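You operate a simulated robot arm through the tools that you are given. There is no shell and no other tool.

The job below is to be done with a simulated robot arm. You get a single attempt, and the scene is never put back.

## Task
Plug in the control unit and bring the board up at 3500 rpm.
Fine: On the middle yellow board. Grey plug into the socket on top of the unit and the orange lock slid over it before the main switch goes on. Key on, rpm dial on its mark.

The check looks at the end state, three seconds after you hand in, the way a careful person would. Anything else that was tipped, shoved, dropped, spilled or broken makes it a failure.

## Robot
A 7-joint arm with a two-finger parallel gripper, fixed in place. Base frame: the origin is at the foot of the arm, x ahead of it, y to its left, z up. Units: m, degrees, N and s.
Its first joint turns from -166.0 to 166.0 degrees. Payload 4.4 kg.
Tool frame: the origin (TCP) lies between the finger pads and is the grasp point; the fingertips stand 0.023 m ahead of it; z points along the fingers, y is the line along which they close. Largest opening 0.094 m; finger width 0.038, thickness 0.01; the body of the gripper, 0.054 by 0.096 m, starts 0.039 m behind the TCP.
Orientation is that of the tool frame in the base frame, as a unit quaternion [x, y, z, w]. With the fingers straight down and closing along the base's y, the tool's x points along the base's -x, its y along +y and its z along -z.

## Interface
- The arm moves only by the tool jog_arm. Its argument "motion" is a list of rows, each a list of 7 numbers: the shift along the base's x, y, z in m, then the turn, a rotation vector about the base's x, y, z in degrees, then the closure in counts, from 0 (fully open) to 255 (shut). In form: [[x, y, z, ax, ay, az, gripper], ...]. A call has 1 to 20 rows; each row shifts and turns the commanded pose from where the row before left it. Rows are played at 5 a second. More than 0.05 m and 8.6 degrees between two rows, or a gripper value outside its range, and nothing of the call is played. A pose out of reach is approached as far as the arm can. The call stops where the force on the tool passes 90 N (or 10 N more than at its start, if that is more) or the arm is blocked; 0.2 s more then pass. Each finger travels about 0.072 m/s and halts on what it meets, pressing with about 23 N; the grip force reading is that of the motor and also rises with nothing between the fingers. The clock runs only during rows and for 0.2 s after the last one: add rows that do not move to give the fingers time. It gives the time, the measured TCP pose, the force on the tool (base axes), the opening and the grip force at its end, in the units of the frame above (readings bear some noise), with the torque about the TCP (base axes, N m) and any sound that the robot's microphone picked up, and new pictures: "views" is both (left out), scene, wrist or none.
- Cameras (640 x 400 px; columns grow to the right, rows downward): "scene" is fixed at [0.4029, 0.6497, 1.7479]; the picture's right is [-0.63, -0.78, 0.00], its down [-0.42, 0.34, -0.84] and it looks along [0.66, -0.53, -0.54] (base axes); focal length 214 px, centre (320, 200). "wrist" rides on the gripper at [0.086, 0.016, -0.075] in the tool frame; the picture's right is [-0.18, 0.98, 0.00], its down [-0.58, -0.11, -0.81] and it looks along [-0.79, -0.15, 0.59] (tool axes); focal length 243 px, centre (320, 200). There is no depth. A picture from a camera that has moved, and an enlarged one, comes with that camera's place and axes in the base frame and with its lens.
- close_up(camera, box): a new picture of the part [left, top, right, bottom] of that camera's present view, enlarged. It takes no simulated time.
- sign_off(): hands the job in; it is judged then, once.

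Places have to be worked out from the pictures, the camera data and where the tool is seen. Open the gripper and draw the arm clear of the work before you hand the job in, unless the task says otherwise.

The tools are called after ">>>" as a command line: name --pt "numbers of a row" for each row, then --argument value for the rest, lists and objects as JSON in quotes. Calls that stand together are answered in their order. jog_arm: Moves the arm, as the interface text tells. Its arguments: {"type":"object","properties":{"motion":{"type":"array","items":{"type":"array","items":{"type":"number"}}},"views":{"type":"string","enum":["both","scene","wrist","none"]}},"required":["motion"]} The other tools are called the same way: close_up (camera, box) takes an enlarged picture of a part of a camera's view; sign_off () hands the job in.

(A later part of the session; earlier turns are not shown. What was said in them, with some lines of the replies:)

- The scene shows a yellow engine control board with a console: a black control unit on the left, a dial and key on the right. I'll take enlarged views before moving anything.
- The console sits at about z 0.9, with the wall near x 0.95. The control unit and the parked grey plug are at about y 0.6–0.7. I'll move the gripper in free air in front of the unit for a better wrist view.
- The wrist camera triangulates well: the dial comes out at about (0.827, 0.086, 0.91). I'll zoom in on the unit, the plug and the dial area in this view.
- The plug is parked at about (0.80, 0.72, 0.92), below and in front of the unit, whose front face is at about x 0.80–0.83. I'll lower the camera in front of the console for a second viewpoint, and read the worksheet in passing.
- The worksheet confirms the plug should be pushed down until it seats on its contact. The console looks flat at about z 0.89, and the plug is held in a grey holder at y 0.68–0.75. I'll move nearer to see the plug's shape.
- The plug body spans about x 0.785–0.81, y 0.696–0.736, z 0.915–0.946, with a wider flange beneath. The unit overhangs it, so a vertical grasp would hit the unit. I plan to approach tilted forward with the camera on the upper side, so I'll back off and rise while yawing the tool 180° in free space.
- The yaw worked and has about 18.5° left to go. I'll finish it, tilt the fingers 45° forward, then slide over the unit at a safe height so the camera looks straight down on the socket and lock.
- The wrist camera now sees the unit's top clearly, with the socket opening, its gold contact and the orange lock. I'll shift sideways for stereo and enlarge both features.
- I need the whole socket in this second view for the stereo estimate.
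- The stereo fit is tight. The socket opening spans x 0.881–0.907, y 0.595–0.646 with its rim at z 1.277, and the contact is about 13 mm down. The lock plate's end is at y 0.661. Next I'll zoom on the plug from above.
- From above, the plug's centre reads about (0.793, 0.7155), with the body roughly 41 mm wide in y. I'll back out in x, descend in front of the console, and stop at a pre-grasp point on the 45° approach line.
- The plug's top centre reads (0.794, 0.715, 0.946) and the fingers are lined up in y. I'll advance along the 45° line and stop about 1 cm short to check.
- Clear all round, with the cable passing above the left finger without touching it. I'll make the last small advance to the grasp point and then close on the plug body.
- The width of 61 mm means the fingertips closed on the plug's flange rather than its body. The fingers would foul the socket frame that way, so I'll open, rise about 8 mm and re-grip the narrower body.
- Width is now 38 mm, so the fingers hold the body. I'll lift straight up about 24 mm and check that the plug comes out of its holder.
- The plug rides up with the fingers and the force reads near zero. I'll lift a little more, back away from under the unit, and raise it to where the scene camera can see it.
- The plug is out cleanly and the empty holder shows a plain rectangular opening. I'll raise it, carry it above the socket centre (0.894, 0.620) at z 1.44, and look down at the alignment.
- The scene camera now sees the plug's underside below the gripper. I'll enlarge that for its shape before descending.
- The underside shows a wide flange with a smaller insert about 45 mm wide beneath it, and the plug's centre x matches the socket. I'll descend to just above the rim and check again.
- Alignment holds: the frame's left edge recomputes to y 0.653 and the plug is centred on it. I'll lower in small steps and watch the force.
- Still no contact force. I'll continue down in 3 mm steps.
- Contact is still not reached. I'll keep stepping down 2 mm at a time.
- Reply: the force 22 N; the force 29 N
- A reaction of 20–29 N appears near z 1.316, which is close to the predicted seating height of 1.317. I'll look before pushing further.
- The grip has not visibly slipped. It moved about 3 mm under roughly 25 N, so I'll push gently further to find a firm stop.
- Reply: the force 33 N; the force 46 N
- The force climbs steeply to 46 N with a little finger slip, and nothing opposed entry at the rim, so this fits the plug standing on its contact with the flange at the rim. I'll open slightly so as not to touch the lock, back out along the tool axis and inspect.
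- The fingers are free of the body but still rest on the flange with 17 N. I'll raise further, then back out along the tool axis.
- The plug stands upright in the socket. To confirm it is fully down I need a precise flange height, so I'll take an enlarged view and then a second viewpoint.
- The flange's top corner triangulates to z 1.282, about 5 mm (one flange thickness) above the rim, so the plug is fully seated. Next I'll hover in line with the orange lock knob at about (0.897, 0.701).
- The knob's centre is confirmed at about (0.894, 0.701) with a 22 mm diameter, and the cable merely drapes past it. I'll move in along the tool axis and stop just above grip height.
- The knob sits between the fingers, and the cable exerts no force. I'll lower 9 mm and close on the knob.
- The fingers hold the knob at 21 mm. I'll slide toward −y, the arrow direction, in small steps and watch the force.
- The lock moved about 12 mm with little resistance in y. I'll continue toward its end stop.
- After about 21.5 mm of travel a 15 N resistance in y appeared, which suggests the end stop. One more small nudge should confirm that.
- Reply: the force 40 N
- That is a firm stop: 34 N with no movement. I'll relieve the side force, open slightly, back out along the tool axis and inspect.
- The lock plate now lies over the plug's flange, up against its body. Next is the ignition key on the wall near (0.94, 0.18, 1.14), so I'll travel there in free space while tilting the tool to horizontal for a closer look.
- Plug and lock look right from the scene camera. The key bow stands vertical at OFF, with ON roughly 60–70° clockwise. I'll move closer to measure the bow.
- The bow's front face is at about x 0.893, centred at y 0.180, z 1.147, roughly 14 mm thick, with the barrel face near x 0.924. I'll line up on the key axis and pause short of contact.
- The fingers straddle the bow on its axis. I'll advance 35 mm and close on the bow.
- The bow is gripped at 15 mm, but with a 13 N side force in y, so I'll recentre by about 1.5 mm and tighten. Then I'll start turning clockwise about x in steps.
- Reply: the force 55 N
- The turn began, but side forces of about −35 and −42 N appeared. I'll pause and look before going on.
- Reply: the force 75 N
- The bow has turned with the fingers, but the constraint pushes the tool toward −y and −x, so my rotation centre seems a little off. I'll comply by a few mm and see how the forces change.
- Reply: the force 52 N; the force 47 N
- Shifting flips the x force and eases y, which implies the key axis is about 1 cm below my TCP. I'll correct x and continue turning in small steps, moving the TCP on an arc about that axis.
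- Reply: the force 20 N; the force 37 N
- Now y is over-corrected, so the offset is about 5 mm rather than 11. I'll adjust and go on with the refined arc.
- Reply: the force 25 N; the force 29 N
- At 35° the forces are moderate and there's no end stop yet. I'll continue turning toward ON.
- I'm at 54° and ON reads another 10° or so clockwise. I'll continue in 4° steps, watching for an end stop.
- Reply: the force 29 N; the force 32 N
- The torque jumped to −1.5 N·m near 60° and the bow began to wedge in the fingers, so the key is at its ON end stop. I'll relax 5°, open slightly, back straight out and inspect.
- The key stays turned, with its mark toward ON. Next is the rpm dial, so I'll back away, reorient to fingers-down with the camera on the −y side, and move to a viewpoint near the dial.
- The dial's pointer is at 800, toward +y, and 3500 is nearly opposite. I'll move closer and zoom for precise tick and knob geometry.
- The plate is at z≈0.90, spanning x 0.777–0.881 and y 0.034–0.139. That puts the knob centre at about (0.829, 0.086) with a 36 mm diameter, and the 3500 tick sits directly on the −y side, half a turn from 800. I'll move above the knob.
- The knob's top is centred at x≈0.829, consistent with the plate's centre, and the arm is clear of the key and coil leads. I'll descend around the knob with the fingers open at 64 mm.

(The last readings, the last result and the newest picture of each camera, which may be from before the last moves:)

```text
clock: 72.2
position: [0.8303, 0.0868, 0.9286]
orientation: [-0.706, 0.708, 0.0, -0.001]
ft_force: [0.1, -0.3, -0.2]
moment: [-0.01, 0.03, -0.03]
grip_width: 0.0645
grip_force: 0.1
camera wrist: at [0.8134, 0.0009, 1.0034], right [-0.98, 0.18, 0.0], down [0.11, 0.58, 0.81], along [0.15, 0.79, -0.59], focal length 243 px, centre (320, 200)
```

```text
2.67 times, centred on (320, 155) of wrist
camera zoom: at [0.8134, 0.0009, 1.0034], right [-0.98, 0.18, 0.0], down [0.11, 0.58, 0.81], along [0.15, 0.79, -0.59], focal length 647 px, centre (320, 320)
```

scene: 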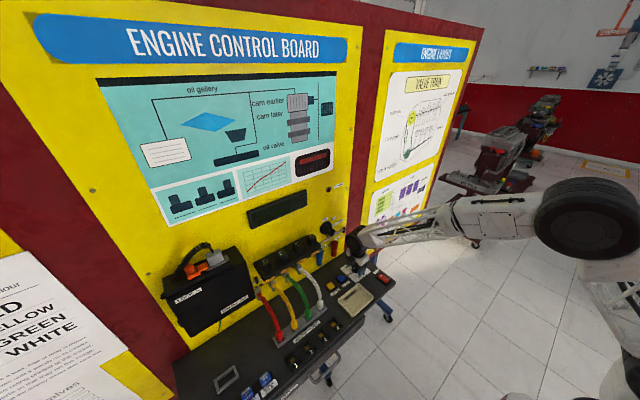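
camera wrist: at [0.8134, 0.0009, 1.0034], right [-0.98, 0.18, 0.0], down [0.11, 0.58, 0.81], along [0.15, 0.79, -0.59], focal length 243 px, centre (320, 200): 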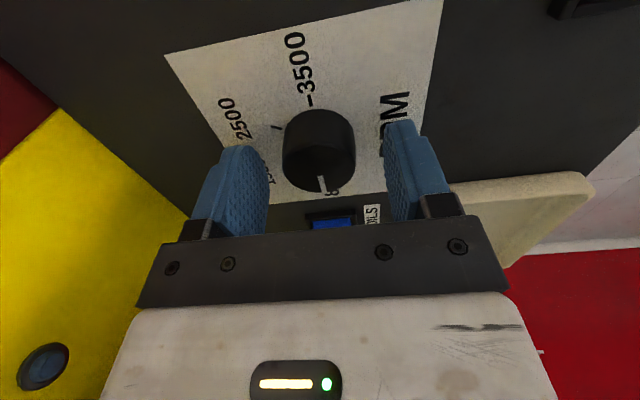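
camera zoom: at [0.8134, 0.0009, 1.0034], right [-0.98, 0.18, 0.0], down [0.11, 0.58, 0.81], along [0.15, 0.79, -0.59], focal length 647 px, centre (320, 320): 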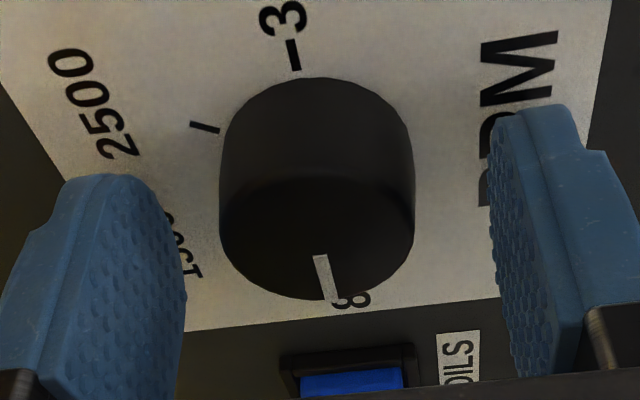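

The fingers straddle the 36 mm knob and are centred on it. I'll close and turn clockwise in steps, starting with about 34° to check that the pointer follows.

>>> jog_arm --pt "0 0 0 0 0 0 130" --pt "0 0 0 0 0 0 180" --pt "0 0 0 0 0 0 220" --pt "0 0 0 0 0 0 220" --views "none"

>>> jog_arm --pt "0 0 0 0 0 -8.5 220" --pt "0 0 0 0 0 -8.5 220" --pt "0 0 0 0 0 -8.5 220" --pt "0 0 0 0 0 -8.5 220" --pt "0 0 0 0 0 0 220"

>>> close_up --camera "wrist" --box '[200, 80, 440, 230]'

```text
clock: 73.2
position: [0.8302, 0.0872, 0.9305]
orientation: [-0.707, 0.707, -0.001, 0.0]
ft_force: [6.7, 1.2, -2.4]
moment: [0.01, -0.18, 0.03]
grip_width: 0.0368
grip_force: 44.7
```

```text
clock: 74.4
position: [0.8312, 0.0872, 0.9297]
orientation: [-0.469, 0.883, -0.001, 0.001]
ft_force: [37.8, -23.8, -4.1]
moment: [-0.46, -1.18, 0.1]
grip_width: 0.0371
grip_force: 44.9
camera wrist: at [0.7687, 0.0246, 1.0033], right [-0.71, 0.7, 0.0], down [0.41, 0.42, 0.81], along [0.57, 0.57, -0.59], focal length 243 px, centre (320, 200)
```

scene: 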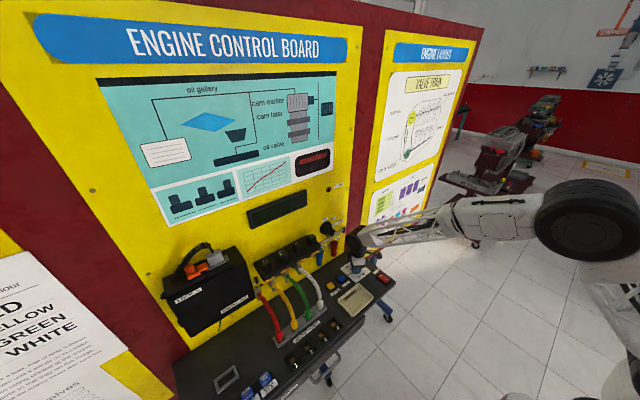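
wrist: 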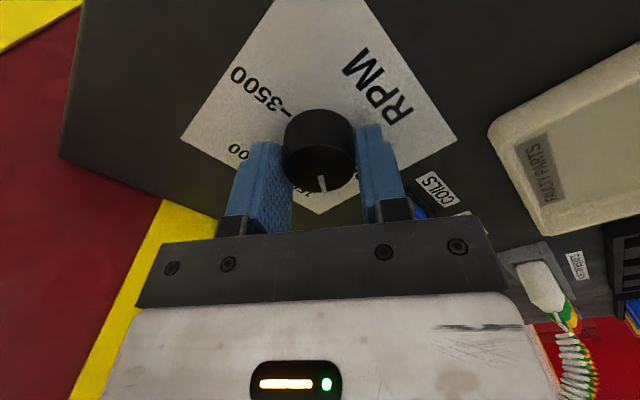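

```text
2.67 times, centred on (320, 155) of wrist
camera zoom: at [0.7687, 0.0246, 1.0033], right [-0.71, 0.7, 0.0], down [0.41, 0.42, 0.81], along [0.57, 0.57, -0.59], focal length 647 px, centre (320, 320)
```

zoom: 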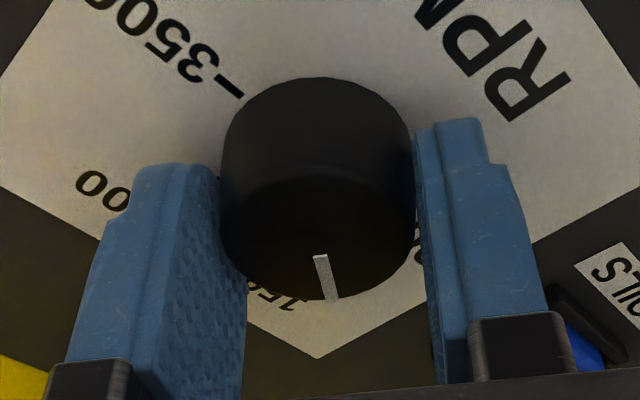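

The pointer follows the fingers. The 45 N side force lies along the closing line, which implies the knob's axis is about 3.5 mm further toward −y. I'll shift there and continue turning.

>>> jog_arm --pt "0 -0.0018 0 0 0 0 220" --pt "0 -0.0017 0 0 0 0 220" --pt "0 0 0 0 0 0 220" --views "none"

>>> jog_arm --pt "0 0 0 0 0 -8.5 220" --pt "0 0 0 0 0 -8.5 220" --pt "0 0 0 0 0 0 220" --views "none"

```text
clock: 75.2
position: [0.8299, 0.0845, 0.9296]
orientation: [-0.469, 0.883, 0.0, 0.0]
ft_force: [17.9, 4.9, 8.5]
moment: [0.27, -0.41, 0.0]
grip_width: 0.0367
grip_force: 44.3
```

```text
clock: 76.0
position: [0.828, 0.0853, 0.9307]
orientation: [-0.333, 0.943, 0.0, 0.001]
ft_force: [-0.3, 19.7, 19.9]
moment: [0.35, 0.33, -0.03]
grip_width: 0.0367
grip_force: 44.5
```

Forces are modest. I'll nudge y by +1 mm and continue the turn to about 85°.

>>> jog_arm --pt "0 0.001 0.0005 0 0 -8.5 220" --pt "0 0 0.0005 0 0 -8.5 220" --pt "0 0 0 0 0 -8.5 220" --pt "0 0 0 0 0 -8.5 220" --pt "0 0 0 0 0 0 220"

>>> close_up --camera "wrist" --box '[200, 80, 440, 230]'

>>> close_up --camera "scene" --box '[320, 220, 400, 290]'

```text
clock: 77.2
position: [0.8285, 0.0856, 0.9295]
orientation: [-0.044, 0.999, 0.001, 0.0]
ft_force: [-20.4, 4.6, 15.8]
moment: [0.01, 1.11, -0.04]
grip_width: 0.0364
grip_force: 44.9
camera wrist: at [0.7415, 0.0941, 1.0036], right [0.1, 1.0, 0.0], down [0.59, -0.06, 0.81], along [0.8, -0.08, -0.59], focal length 243 px, centre (320, 200)
```

scene: 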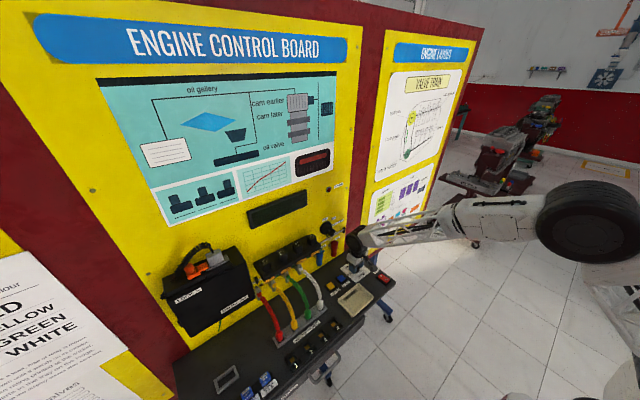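
wrist: 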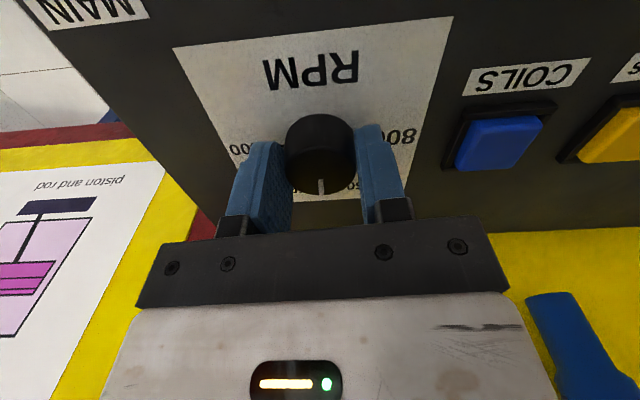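

```text
2.67 times, centred on (320, 155) of wrist
camera zoom: at [0.7415, 0.0941, 1.0036], right [0.1, 1.0, 0.0], down [0.59, -0.06, 0.81], along [0.8, -0.08, -0.59], focal length 647 px, centre (320, 320)
```

zoom: 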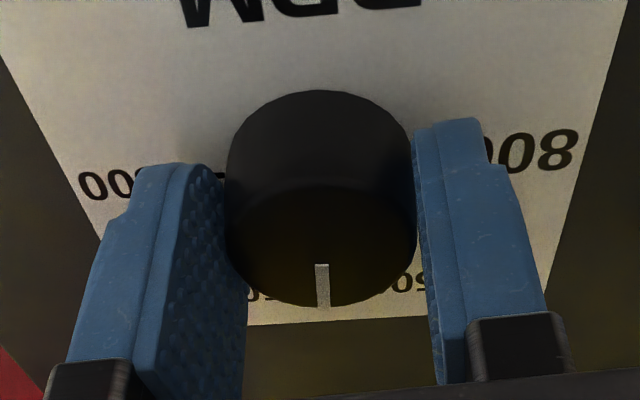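

```text
5.71 times, centred on (360, 255) of scene
camera zoom: at [0.4029, 0.6497, 1.7479], right [-0.63, -0.78, 0.0], down [-0.42, 0.34, -0.84], along [0.66, -0.53, -0.54], focal length 1226 px, centre (91, -114)
```

zoom: 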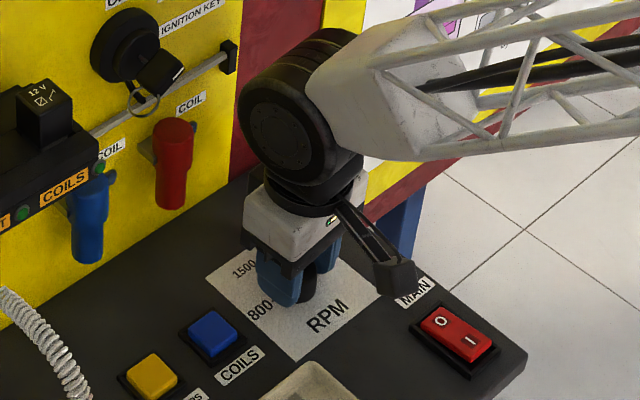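

At 85° the pointer still tracks. I'll ease x slightly and continue with the second half of the turn to about 153°.

>>> jog_arm --pt "-0.0007 0 0.0005 0 0 -8.5 220" --pt "0 0 0 0 0 -8.5 220" --pt "0 0 0 0 0 -8.5 220" --pt "0 0 0 0 0 -8.5 220" --pt "0 0 0 0 0 0 220" --views "none"

>>> jog_arm --pt "0 0 0 0 0 -8.5 220" --pt "0 0 0 0 0 -8.5 220" --pt "0 0 0 0 0 -8.5 220" --pt "0 0 0 0 0 -8.5 220" --pt "0 0 0 0 0 0 220"

>>> close_up --camera "wrist" --box '[200, 80, 440, 230]'

```text
clock: 78.4
position: [0.8288, 0.086, 0.9305]
orientation: [0.251, 0.968, 0.0, 0.001]
ft_force: [18.9, 21.8, -24.1]
moment: [0.37, -0.57, 0.04]
grip_width: 0.0362
grip_force: 45.1
```

```text
clock: 79.6
position: [0.8286, 0.0851, 0.9299]
orientation: [0.524, 0.851, 0.001, 0.0]
ft_force: [36.8, 38.0, -31.1]
moment: [0.63, -0.45, 0.0]
grip_width: 0.0366
grip_force: 45.1
camera wrist: at [0.8048, 0.1702, 1.0045], right [0.96, 0.28, 0.0], down [0.17, -0.57, 0.81], along [0.23, -0.77, -0.59], focal length 243 px, centre (320, 200)
```

scene: 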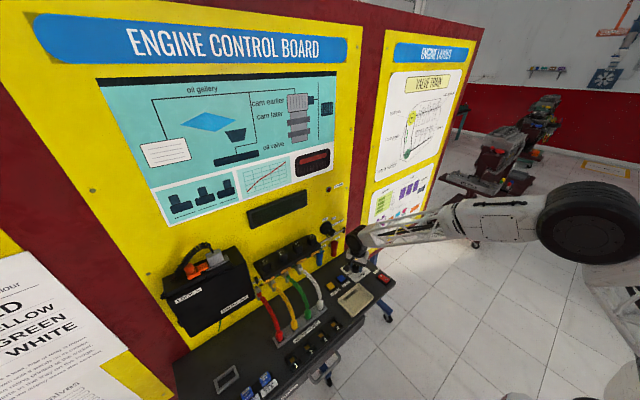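
wrist: 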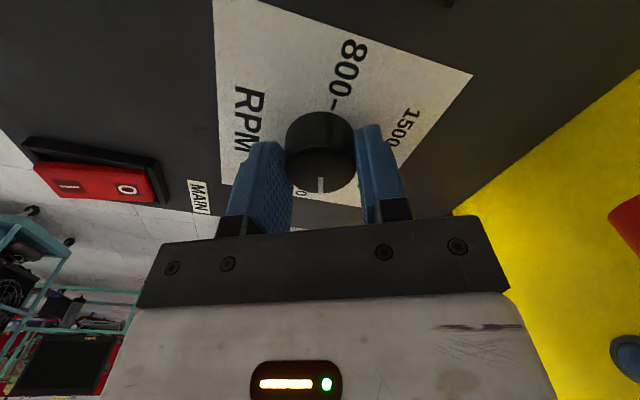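

```text
2.67 times, centred on (320, 155) of wrist
camera zoom: at [0.8048, 0.1702, 1.0045], right [0.96, 0.28, 0.0], down [0.17, -0.57, 0.81], along [0.23, -0.77, -0.59], focal length 647 px, centre (320, 320)
```

zoom: 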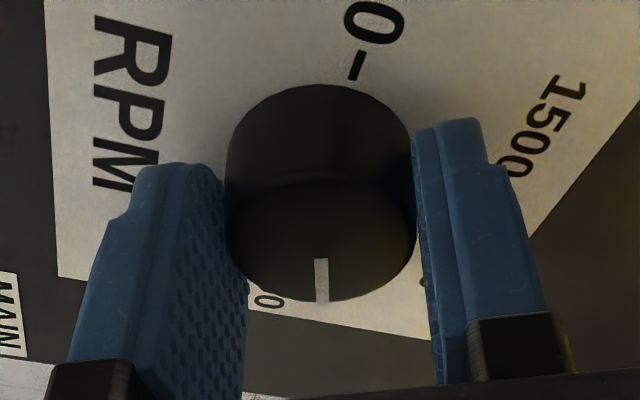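

The pointer now reads about 162° from 800, while the 3500 tick is at 180°. I'll relieve the side load by shifting along the closing line, then turn roughly the remaining 17° and check.

>>> jog_arm --pt "0.0016 0.0009 -0.0008 0 0 0 220" --pt "0 0 0 0 0 -6 220" --pt "0 0 0 0 0 -6 220" --pt "0 0 0 0 0 0 220" --views "wrist"

>>> close_up --camera "wrist" --box '[200, 80, 440, 230]'

```text
clock: 80.6
position: [0.8306, 0.0852, 0.9312]
orientation: [0.609, 0.793, 0.0, 0.001]
ft_force: [-34.4, 6.4, 17.2]
moment: [0.19, 1.12, -0.01]
grip_width: 0.0364
grip_force: 44.7
camera wrist: at [0.8232, 0.1736, 1.0045], right [1.0, 0.08, 0.0], down [0.05, -0.59, 0.81], along [0.06, -0.8, -0.59], focal length 243 px, centre (320, 200)
```

wrist: 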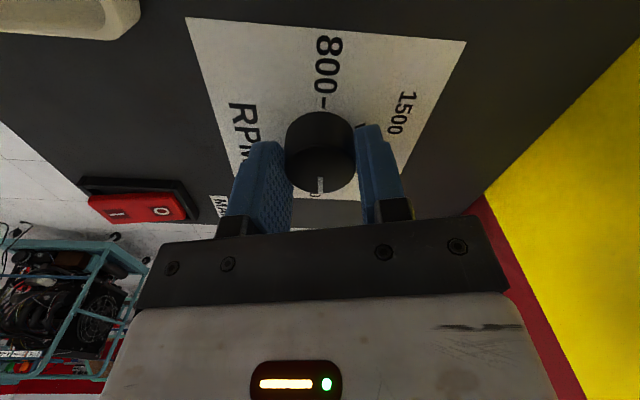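

```text
2.67 times, centred on (320, 155) of wrist
camera zoom: at [0.8232, 0.1736, 1.0045], right [1.0, 0.08, 0.0], down [0.05, -0.59, 0.81], along [0.06, -0.8, -0.59], focal length 647 px, centre (320, 320)
```

zoom: 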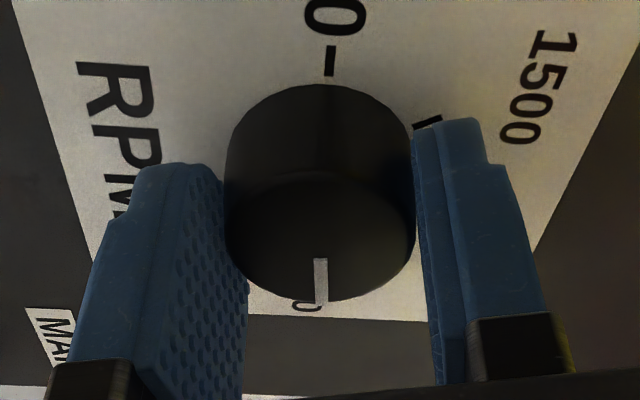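

The pointer is now at about 174°, so 6° more will reach the 3500 tick. I'll relieve the side force and finish the turn.

>>> jog_arm --pt "-0.0012 -0.0003 0.0006 0 0 0 220" --pt "0 0 0 0 0 -3 220" --pt "0 0 0 0 0 -3 220" --pt "0 0 0 0 0 0 220" --views "wrist"

>>> close_up --camera "wrist" --box '[200, 80, 440, 230]'

```text
clock: 81.6
position: [0.8298, 0.0847, 0.9315]
orientation: [0.649, 0.761, 0.001, 0.0]
ft_force: [4.5, -4.4, 1.3]
moment: [-0.2, -0.3, 0.12]
grip_width: 0.0363
grip_force: 45.0
camera wrist: at [0.8322, 0.1738, 1.0045], right [1.0, -0.03, 0.0], down [-0.02, -0.59, 0.81], along [-0.02, -0.81, -0.59], focal length 243 px, centre (320, 200)
```

wrist: 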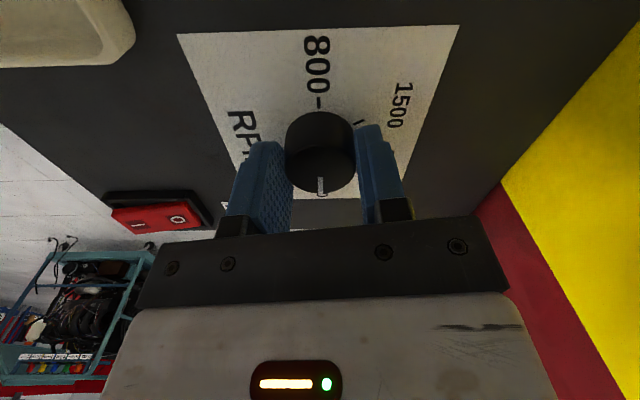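

```text
2.67 times, centred on (320, 155) of wrist
camera zoom: at [0.8322, 0.1738, 1.0045], right [1.0, -0.03, 0.0], down [-0.02, -0.59, 0.81], along [-0.02, -0.81, -0.59], focal length 647 px, centre (320, 320)
```

zoom: 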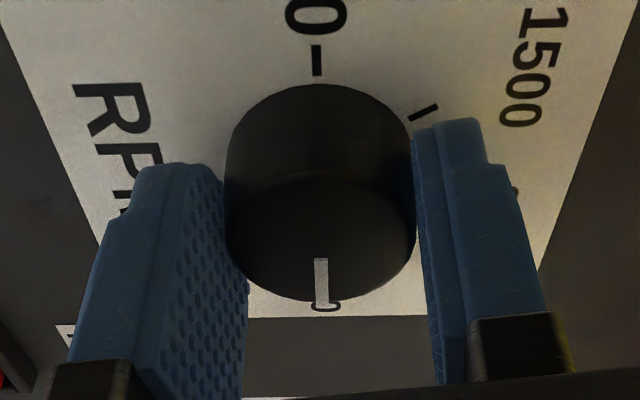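

The force is now near zero, and the pointer lies diametrically opposite the 800 tick. I'll open, lift straight off and verify.

>>> jog_arm --pt "0 0 0 0 0 0 110" --pt "0 0 0 0 0 0 95" --pt "0 0 0.02 0 0 0 95" --pt "0 0 0.03 0 0 0 95" --pt "0 0.01 0.04 0 0 0 95" --pt "0 0.01 0.03 0 0 0 95" --pt "0 0 0 0 0 0 95"

>>> close_up --camera "wrist" --box '[240, 0, 400, 100]'

>>> close_up --camera "scene" --box '[335, 245, 385, 285]'

```text
clock: 83.2
position: [0.8305, 0.1079, 1.0505]
orientation: [0.65, 0.76, 0.0, 0.001]
ft_force: [0.0, 0.9, 0.2]
moment: [0.0, 0.02, 0.0]
grip_width: 0.0588
grip_force: 0.1
camera wrist: at [0.8319, 0.1956, 1.1246], right [1.0, -0.03, 0.0], down [-0.02, -0.59, 0.81], along [-0.02, -0.81, -0.59], focal length 243 px, centre (320, 200)
```

scene: 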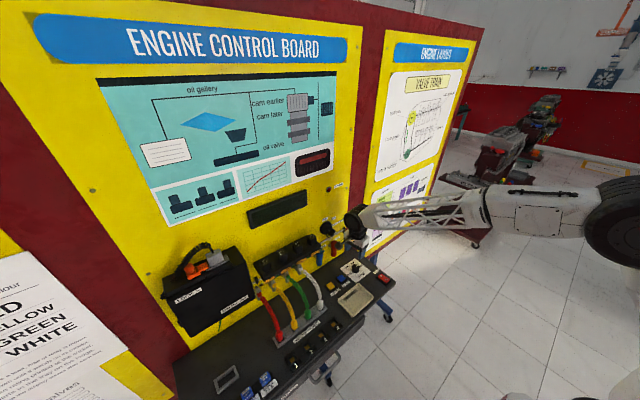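
wrist: 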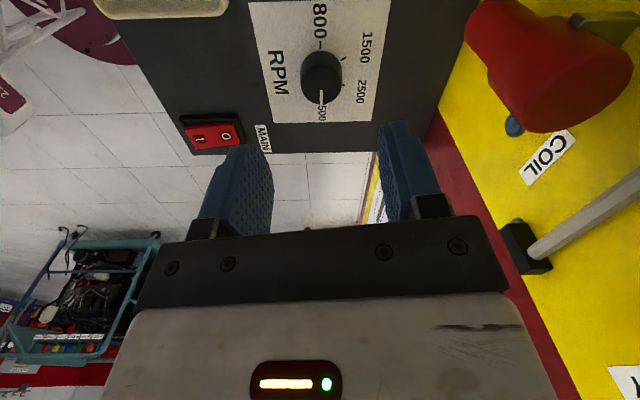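

```text
4.00 times, centred on (320, 50) of wrist
camera zoom: at [0.8319, 0.1956, 1.1246], right [1.0, -0.03, 0.0], down [-0.02, -0.59, 0.81], along [-0.02, -0.81, -0.59], focal length 970 px, centre (320, 800)
```

zoom: 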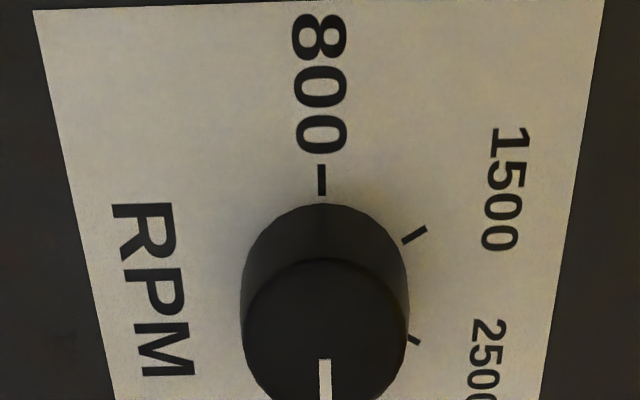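

```text
10.00 times, centred on (360, 265) of scene
camera zoom: at [0.4029, 0.6497, 1.7479], right [-0.63, -0.78, 0.0], down [-0.42, 0.34, -0.84], along [0.66, -0.53, -0.54], focal length 2145 px, centre (-80, -450)
```

zoom: 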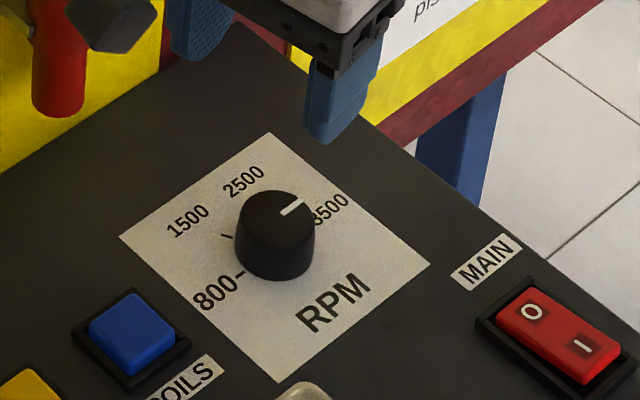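

I'll zoom on the lower half of the dial to compare the pointer with the 3500 tick.

>>> close_up --camera "wrist" --box '[270, 40, 370, 130]'

```text
4.44 times, centred on (320, 85) of wrist
camera zoom: at [0.8319, 0.1956, 1.1246], right [1.0, -0.03, 0.0], down [-0.02, -0.59, 0.81], along [-0.02, -0.81, -0.59], focal length 1078 px, centre (320, 711)
```

zoom: 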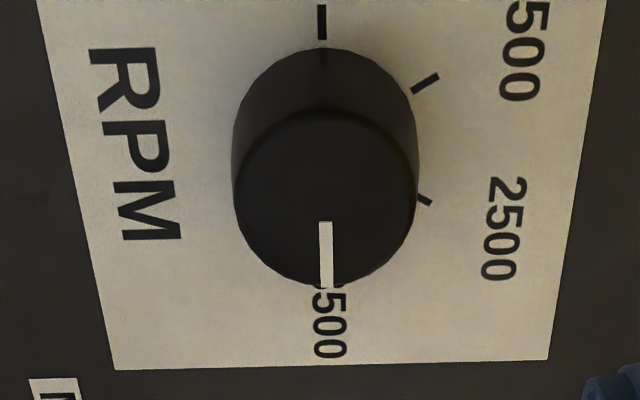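

The pointer lines up with the 3500 mark. Last is the MAIN rocker, with its "I" end at about (0.696, 0.026). I'll move in front of it, rotating the camera to the robot side, for a good look.

>>> jog_arm --pt "-0.01 -0.004 0.01 0 0 0 150" --pt "-0.024 -0.006 0 0 0 8.1 200" --pt "-0.024 -0.006 0 0 0 8.1 255" --pt "-0.024 -0.006 0 0 0 8.1 255" --pt "-0.024 -0.006 0 0 0 8.1 255" --pt "-0.024 -0.006 0 0 0 8.1 255" --pt "-0.024 -0.006 0 0 0 8.1 255" --pt "-0.024 -0.006 -0.01 0 0 8.1 255" --pt "-0.024 -0.006 -0.01 0 0 8.1 255" --pt "-0.024 -0.006 -0.01 0 0 8.1 255" --pt "-0.01 -0.006 -0.01 0 0 8.1 255" --pt "0 0 0 0 0 0 255"

>>> close_up --camera "wrist" --box '[200, 60, 440, 210]'

```text
clock: 85.8
position: [0.5936, 0.0419, 1.0218]
orientation: [0.0, 1.0, 0.0, -0.001]
ft_force: [0.0, -0.4, -0.3]
moment: [0.01, 0.01, 0.03]
grip_width: 0.0
grip_force: 23.2
camera wrist: at [0.5064, 0.0586, 1.0941], right [0.18, 0.98, 0.0], down [0.58, -0.11, 0.81], along [0.79, -0.15, -0.59], focal length 243 px, centre (320, 200)
```

scene: 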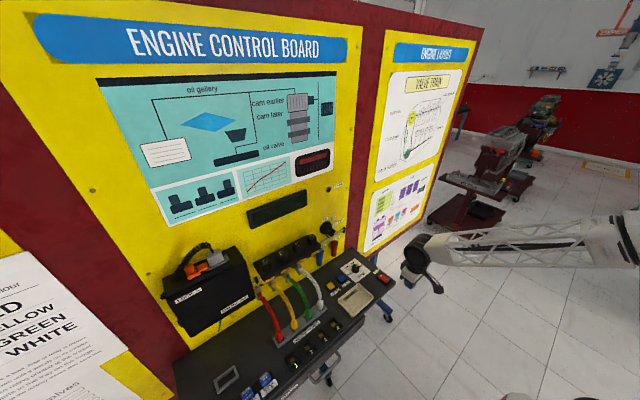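
wrist: 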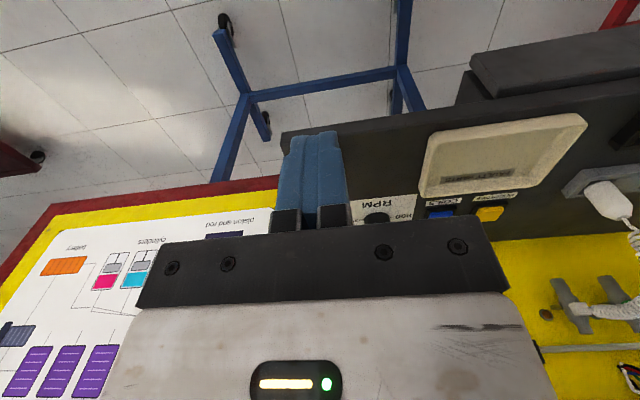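

```text
2.67 times, centred on (320, 135) of wrist
camera zoom: at [0.5064, 0.0586, 1.0941], right [0.18, 0.98, 0.0], down [0.58, -0.11, 0.81], along [0.79, -0.15, -0.59], focal length 647 px, centre (320, 373)
```

zoom: 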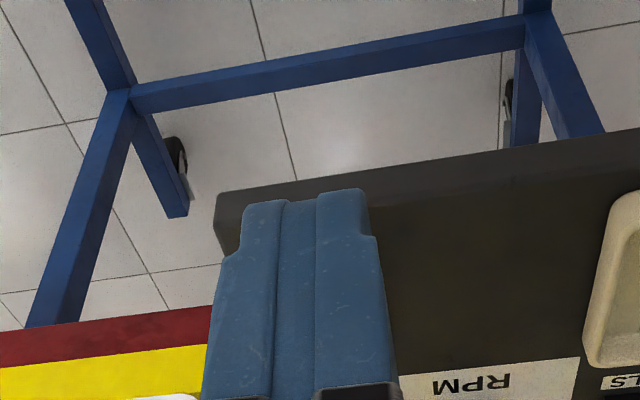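

The closed fingers hide the switch in this view, so I'll shift sideways to see past them and use the scene camera too.

>>> jog_arm --pt "0 0.045 0 0 0 0 255" --pt "0.01 0.045 0 0 0 0 255" --pt "0 0 0 0 0 0 255" --views "wrist"

>>> close_up --camera "wrist" --box '[160, 100, 300, 200]'

>>> close_up --camera "scene" --box '[365, 260, 405, 295]'

```text
clock: 86.6
position: [0.6034, 0.1306, 1.0208]
orientation: [0.0, 1.0, 0.0, 0.0]
ft_force: [0.0, 0.9, -0.1]
moment: [0.0, 0.04, 0.0]
grip_width: 0.0002
grip_force: 22.8
camera wrist: at [0.517, 0.1482, 1.0939], right [0.18, 0.98, 0.0], down [0.58, -0.11, 0.81], along [0.79, -0.15, -0.59], focal length 243 px, centre (320, 200)
```

wrist: 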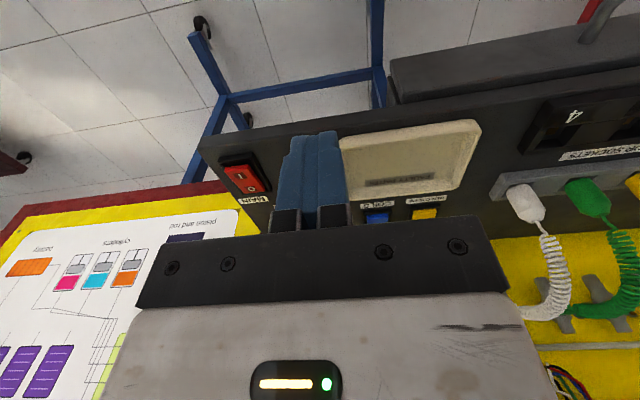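

```text
4.00 times, centred on (230, 150) of wrist
camera zoom: at [0.517, 0.1482, 1.0939], right [0.18, 0.98, 0.0], down [0.58, -0.11, 0.81], along [0.79, -0.15, -0.59], focal length 970 px, centre (680, 400)
```

zoom: 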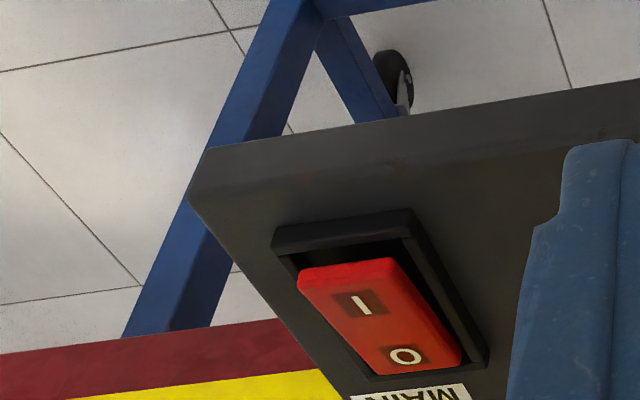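

```text
11.43 times, centred on (385, 278) of scene
camera zoom: at [0.4029, 0.6497, 1.7479], right [-0.63, -0.78, 0.0], down [-0.42, 0.34, -0.84], along [0.66, -0.53, -0.54], focal length 2451 px, centre (-423, -686)
```

zoom: 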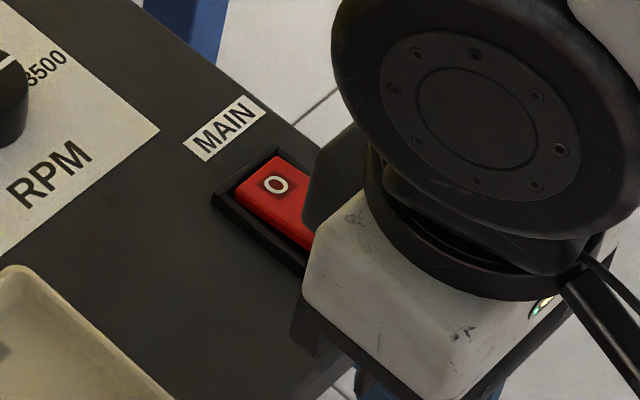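

The "I" end is clearly raised, about 26 mm wide, near (0.69, 0.026, 0.915), and O is down. I'll tilt the closed fingers 20° so only their corner presses, and move above the I end.

>>> jog_arm --pt "0 -0.035 0 0 -6.67 0 255" --pt "0 -0.035 0 0 -6.67 0 255" --pt "0 -0.0346 0 0 -6.67 0 255" --pt "0.033 0 0 0 0 0 255" --pt "0.033 0 0 0 0 0 255" --pt "0.0326 0 0 0 0 0 255" --pt "0 0 -0.03 0 0 0 255" --pt "0 0 -0.03 0 0 0 255" --pt "0 0 0 0 0 0 255"

>>> close_up --camera "wrist" --box '[220, 60, 420, 185]'

>>> close_up --camera "scene" --box '[350, 230, 430, 300]'

```text
clock: 88.6
position: [0.7017, 0.0263, 0.9604]
orientation: [-0.001, 0.985, 0.0, 0.174]
ft_force: [0.0, 0.6, -0.7]
moment: [-0.04, -0.02, -0.04]
grip_width: 0.0001
grip_force: 22.7
camera wrist: at [0.5948, 0.0434, 1.0003], right [0.17, 0.98, 0.06], down [0.27, -0.11, 0.96], along [0.95, -0.15, -0.28], focal length 243 px, centre (320, 200)
```

scene: 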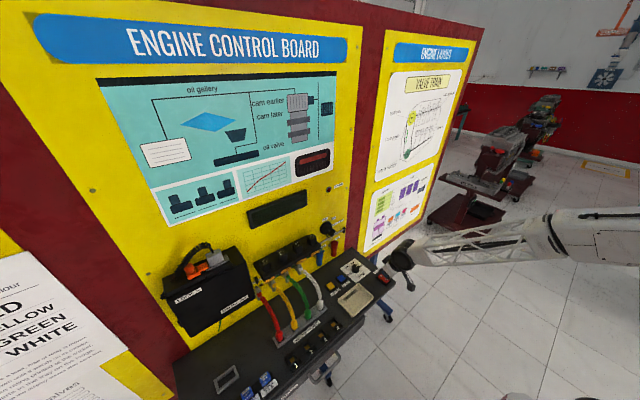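
wrist: 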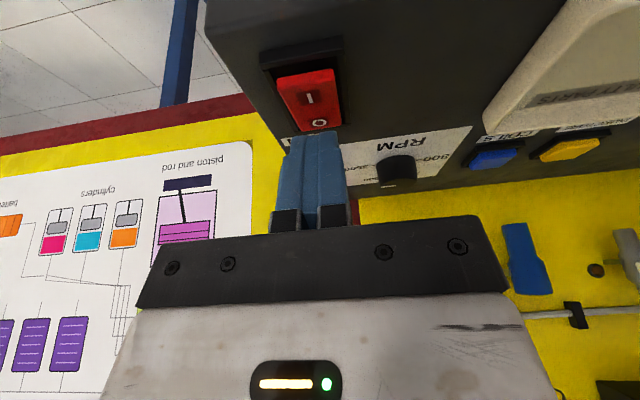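

```text
3.20 times, centred on (320, 122) of wrist
camera zoom: at [0.5948, 0.0434, 1.0003], right [0.17, 0.98, 0.06], down [0.27, -0.11, 0.96], along [0.95, -0.15, -0.28], focal length 776 px, centre (320, 448)
```

zoom: 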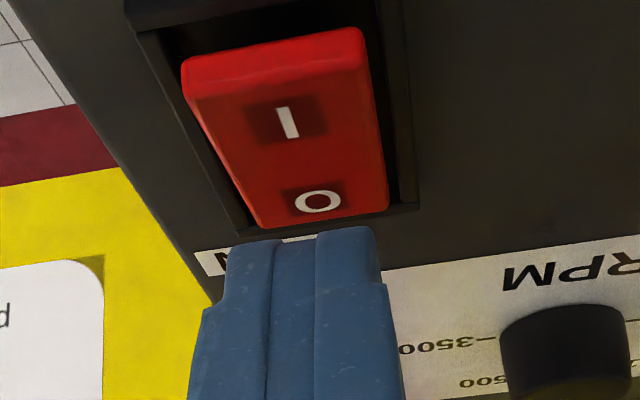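

```text
5.71 times, centred on (390, 265) of scene
camera zoom: at [0.4029, 0.6497, 1.7479], right [-0.63, -0.78, 0.0], down [-0.42, 0.34, -0.84], along [0.66, -0.53, -0.54], focal length 1226 px, centre (-80, -171)
```

zoom: 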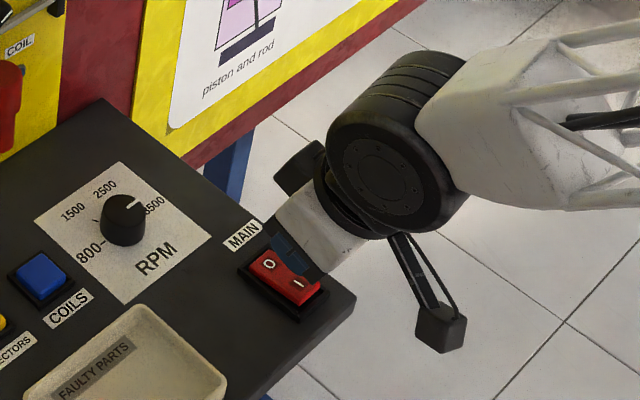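

The fingertips are over the I end in x and y. I'll lower in small steps until contact.

>>> jog_arm --pt "0 0 -0.008 0 0 0 255" --pt "0 0 -0.004 0 0 0 255" --pt "0 0 -0.003 0 0 0 255" --pt "0 0 0 0 0 0 255" --views "none"

>>> jog_arm --pt "0 0 -0.003 0 0 0 255" --pt "0 0 0 0 0 0 255" --views "none"

>>> jog_arm --pt "0 0 -0.002 0 0 0 255" --pt "0 0 0 0 0 0 255"

>>> close_up --camera "scene" --box '[365, 255, 405, 290]'

>>> close_up --camera "wrist" --box '[220, 60, 420, 185]'

```text
clock: 89.6
position: [0.7018, 0.0255, 0.9455]
orientation: [-0.001, 0.985, 0.0, 0.173]
ft_force: [0.2, -0.4, 0.0]
moment: [-0.01, 0.02, -0.03]
grip_width: 0.0
grip_force: 23.3
```

```text
clock: 90.2
position: [0.7016, 0.0277, 0.942]
orientation: [0.0, 0.985, 0.0, 0.174]
ft_force: [-0.4, -0.1, 0.1]
moment: [-0.03, -0.01, 0.0]
grip_width: 0.0
grip_force: 23.2
```

```text
clock: 90.8
position: [0.7034, 0.0277, 0.9406]
orientation: [0.001, 0.985, -0.001, 0.174]
ft_force: [0.2, 0.4, -0.3]
moment: [-0.03, -0.02, -0.02]
grip_width: 0.0
grip_force: 23.1
camera wrist: at [0.5951, 0.0433, 0.9802], right [0.17, 0.98, 0.06], down [0.27, -0.11, 0.96], along [0.95, -0.15, -0.28], focal length 243 px, centre (320, 200)
```

scene: 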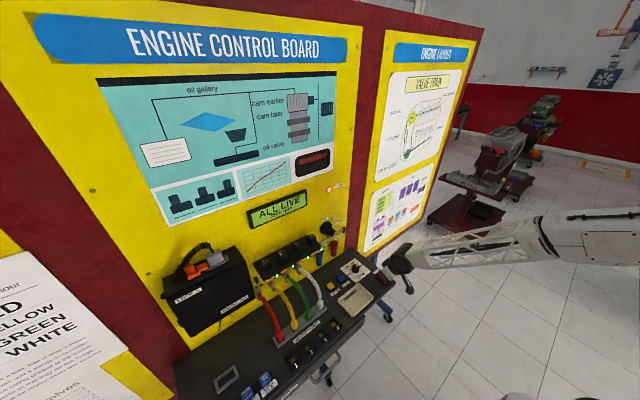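
wrist: 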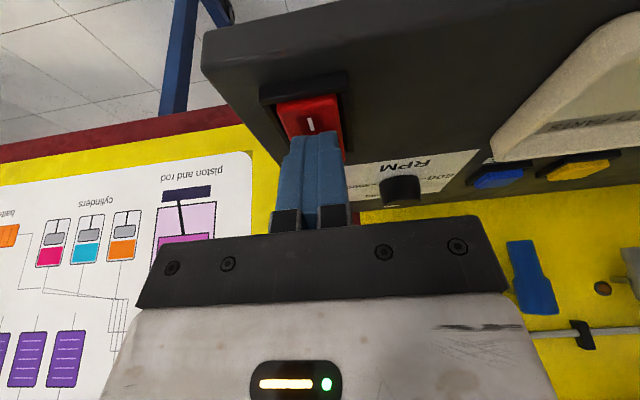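

```text
11.43 times, centred on (385, 272) of scene
camera zoom: at [0.4029, 0.6497, 1.7479], right [-0.63, -0.78, 0.0], down [-0.42, 0.34, -0.84], along [0.66, -0.53, -0.54], focal length 2451 px, centre (-423, -629)
```

zoom: 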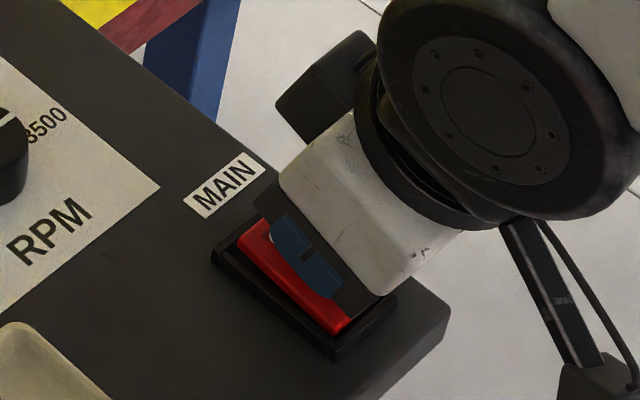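

```text
3.20 times, centred on (320, 122) of wrist
camera zoom: at [0.5951, 0.0433, 0.9802], right [0.17, 0.98, 0.06], down [0.27, -0.11, 0.96], along [0.95, -0.15, -0.28], focal length 776 px, centre (320, 448)
```

zoom: 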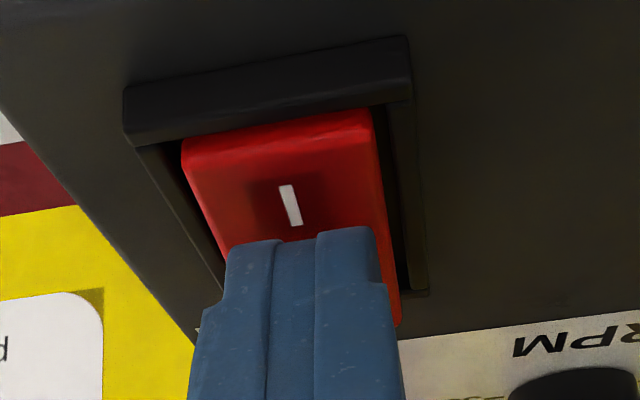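

The display has lit up with "ALL LIVE" and the lamp is on, so the rocker has already flipped to I. I'll raise clear and inspect the display and switch.

>>> jog_arm --pt "0 0 0.03 0 0 0 255" --pt "0 0 0.04 0 0 0 255" --pt "-0.03 0 0.04 0 0 0 255" --pt "-0.04 0 0.03 0 0 0 200" --pt "-0.04 -0.02 0.03 0 0 0 100" --pt "-0.04 -0.02 0.03 0 0 0 0" --pt "-0.04 -0.02 0.03 0 0 0 0" --pt "0 0 0 0 0 0 0"

>>> close_up --camera "scene" --box '[230, 170, 360, 251]'

>>> close_up --camera "scene" --box '[340, 245, 410, 295]'

>>> close_up --camera "scene" --box '[150, 230, 280, 311]'

```text
refused: row 5 steps farther than a row can; nothing moved
```

```text
4.92 times, centred on (295, 210) of scene
camera zoom: at [0.4029, 0.6497, 1.7479], right [-0.63, -0.78, 0.0], down [-0.42, 0.34, -0.84], along [0.66, -0.53, -0.54], focal length 1056 px, centre (443, 148)
```

zoom: 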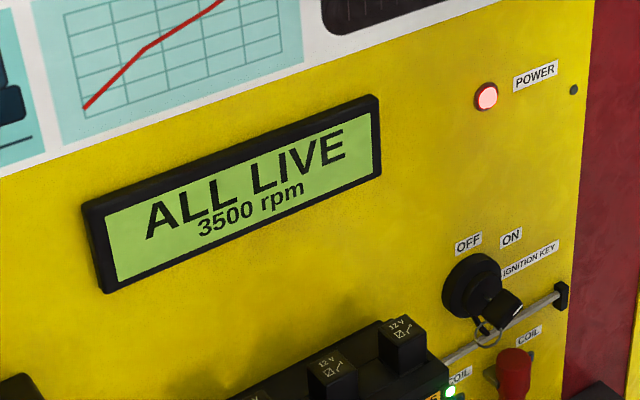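

```text
8.00 times, centred on (375, 270) of scene
camera zoom: at [0.4029, 0.6497, 1.7479], right [-0.63, -0.78, 0.0], down [-0.42, 0.34, -0.84], along [0.66, -0.53, -0.54], focal length 1716 px, centre (-120, -360)
```

zoom: 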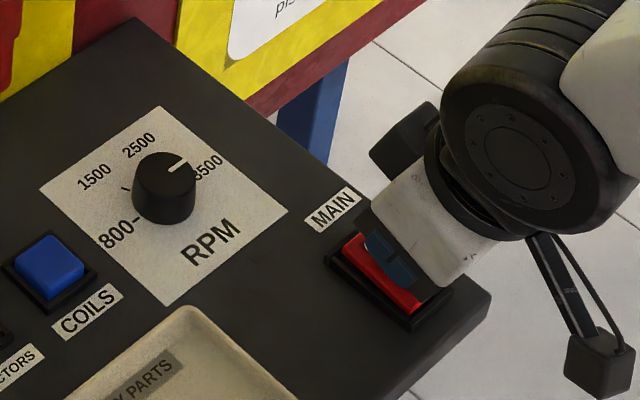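

```text
4.92 times, centred on (215, 270) of scene
camera zoom: at [0.4029, 0.6497, 1.7479], right [-0.63, -0.78, 0.0], down [-0.42, 0.34, -0.84], along [0.66, -0.53, -0.54], focal length 1056 px, centre (837, -147)
```

zoom: 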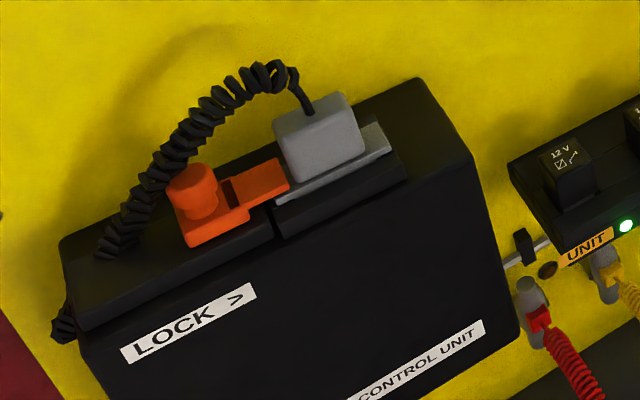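

The display reads "ALL LIVE / 3500 rpm", the POWER lamp is lit, and plug and lock are in place. That retreat was refused for too large a step, so I'll redo it with smaller steps.

>>> jog_arm --pt "0 0 0.03 0 0 0 255" --pt "0 0 0.04 0 0 0 255" --pt "-0.025 0 0.035 0 0 0 255" --pt "-0.03 0 0.03 0 0 0 200" --pt "-0.03 -0.01 0.03 0 0 0 100" --pt "-0.03 -0.01 0.03 0 0 0 0" --pt "-0.03 -0.01 0.03 0 0 0 0" --pt "-0.03 -0.01 0.03 0 0 0 0" --pt "0 0 0 0 0 0 0" --pt "0 0 0 0 0 0 0"

>>> close_up --camera "scene" --box '[230, 170, 360, 251]'

>>> close_up --camera "scene" --box '[340, 245, 410, 295]'

>>> close_up --camera "scene" --box '[160, 290, 340, 400]'

```text
clock: 93.0
position: [0.527, -0.0137, 1.1944]
orientation: [0.0, 0.985, 0.0, 0.174]
ft_force: [-0.2, 0.0, -0.3]
moment: [-0.02, 0.01, 0.01]
grip_width: 0.094
grip_force: 0.0
camera wrist: at [0.4203, 0.0045, 1.2361], right [0.17, 0.98, 0.06], down [0.27, -0.11, 0.96], along [0.95, -0.15, -0.28], focal length 243 px, centre (320, 200)
```

scene: 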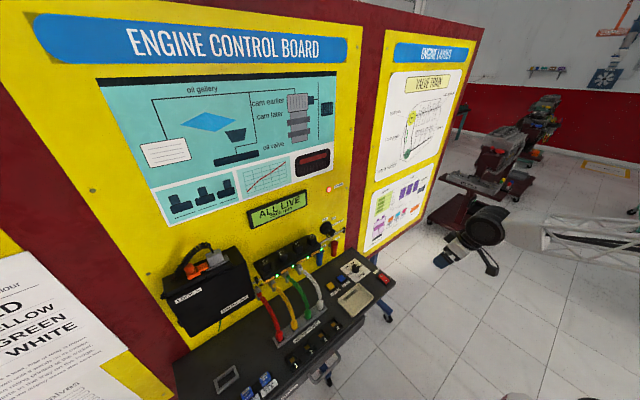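
wrist: 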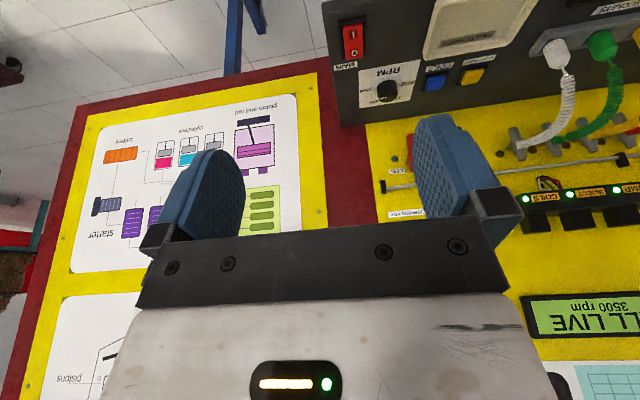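

```text
4.92 times, centred on (295, 210) of scene
camera zoom: at [0.4029, 0.6497, 1.7479], right [-0.63, -0.78, 0.0], down [-0.42, 0.34, -0.84], along [0.66, -0.53, -0.54], focal length 1056 px, centre (443, 148)
```

zoom: 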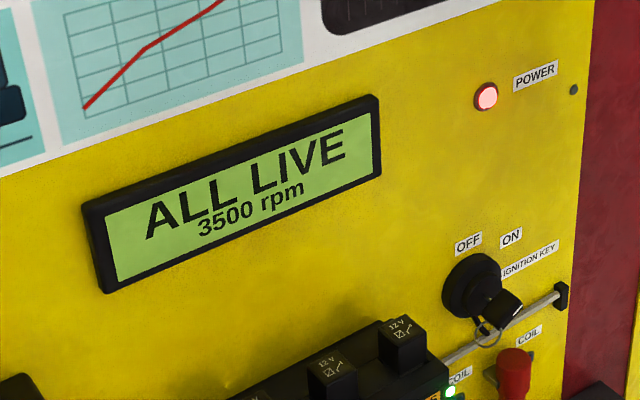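

```text
8.00 times, centred on (375, 270) of scene
camera zoom: at [0.4029, 0.6497, 1.7479], right [-0.63, -0.78, 0.0], down [-0.42, 0.34, -0.84], along [0.66, -0.53, -0.54], focal length 1716 px, centre (-120, -360)
```

zoom: 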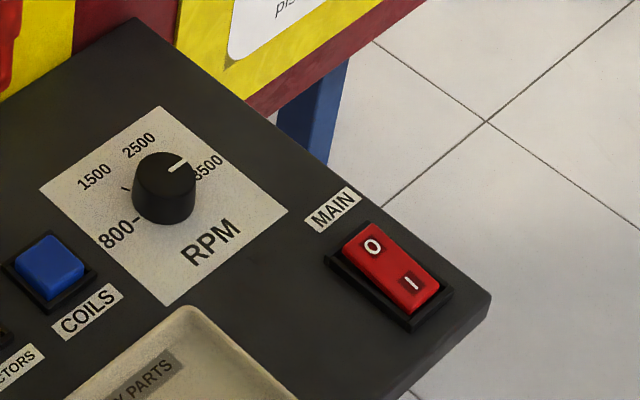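

```text
3.56 times, centred on (250, 345) of scene
camera zoom: at [0.4029, 0.6497, 1.7479], right [-0.63, -0.78, 0.0], down [-0.42, 0.34, -0.84], along [0.66, -0.53, -0.54], focal length 763 px, centre (569, -316)
```

zoom: 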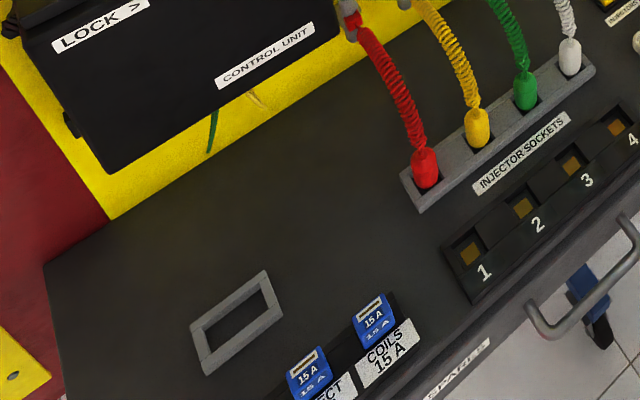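

With the arm clear and the gripper open, the rocker stays on I, the display holds "ALL LIVE / 3500 rpm", the key is at ON, and plug and lock are in place with nothing else disturbed. I'm handing the job in.

>>> sign_off

```text
The job is handed in.
```

The control unit is plugged in and the board is running. The display reads "ALL LIVE / 3500 rpm" and the POWER lamp is lit.

- **Plug:** the grey plug is pushed fully down in the socket on top of the unit. I checked the flange height after releasing it, and it sits on the rim.
- **Lock:** the orange lock is slid over the plug's flange to its end stop. This was done before the main switch went on.
- **Key:** the ignition key is turned to its ON stop and stayed there after I let go.
- **Rpm dial:** the pointer sits on the 3500 mark.
- **Main switch:** the rocker is latched on I.

In the last pictures nothing else on the board or console looked moved. The gripper is open and the arm is clear of the work. The job is handed in, but I haven't seen the check's result.
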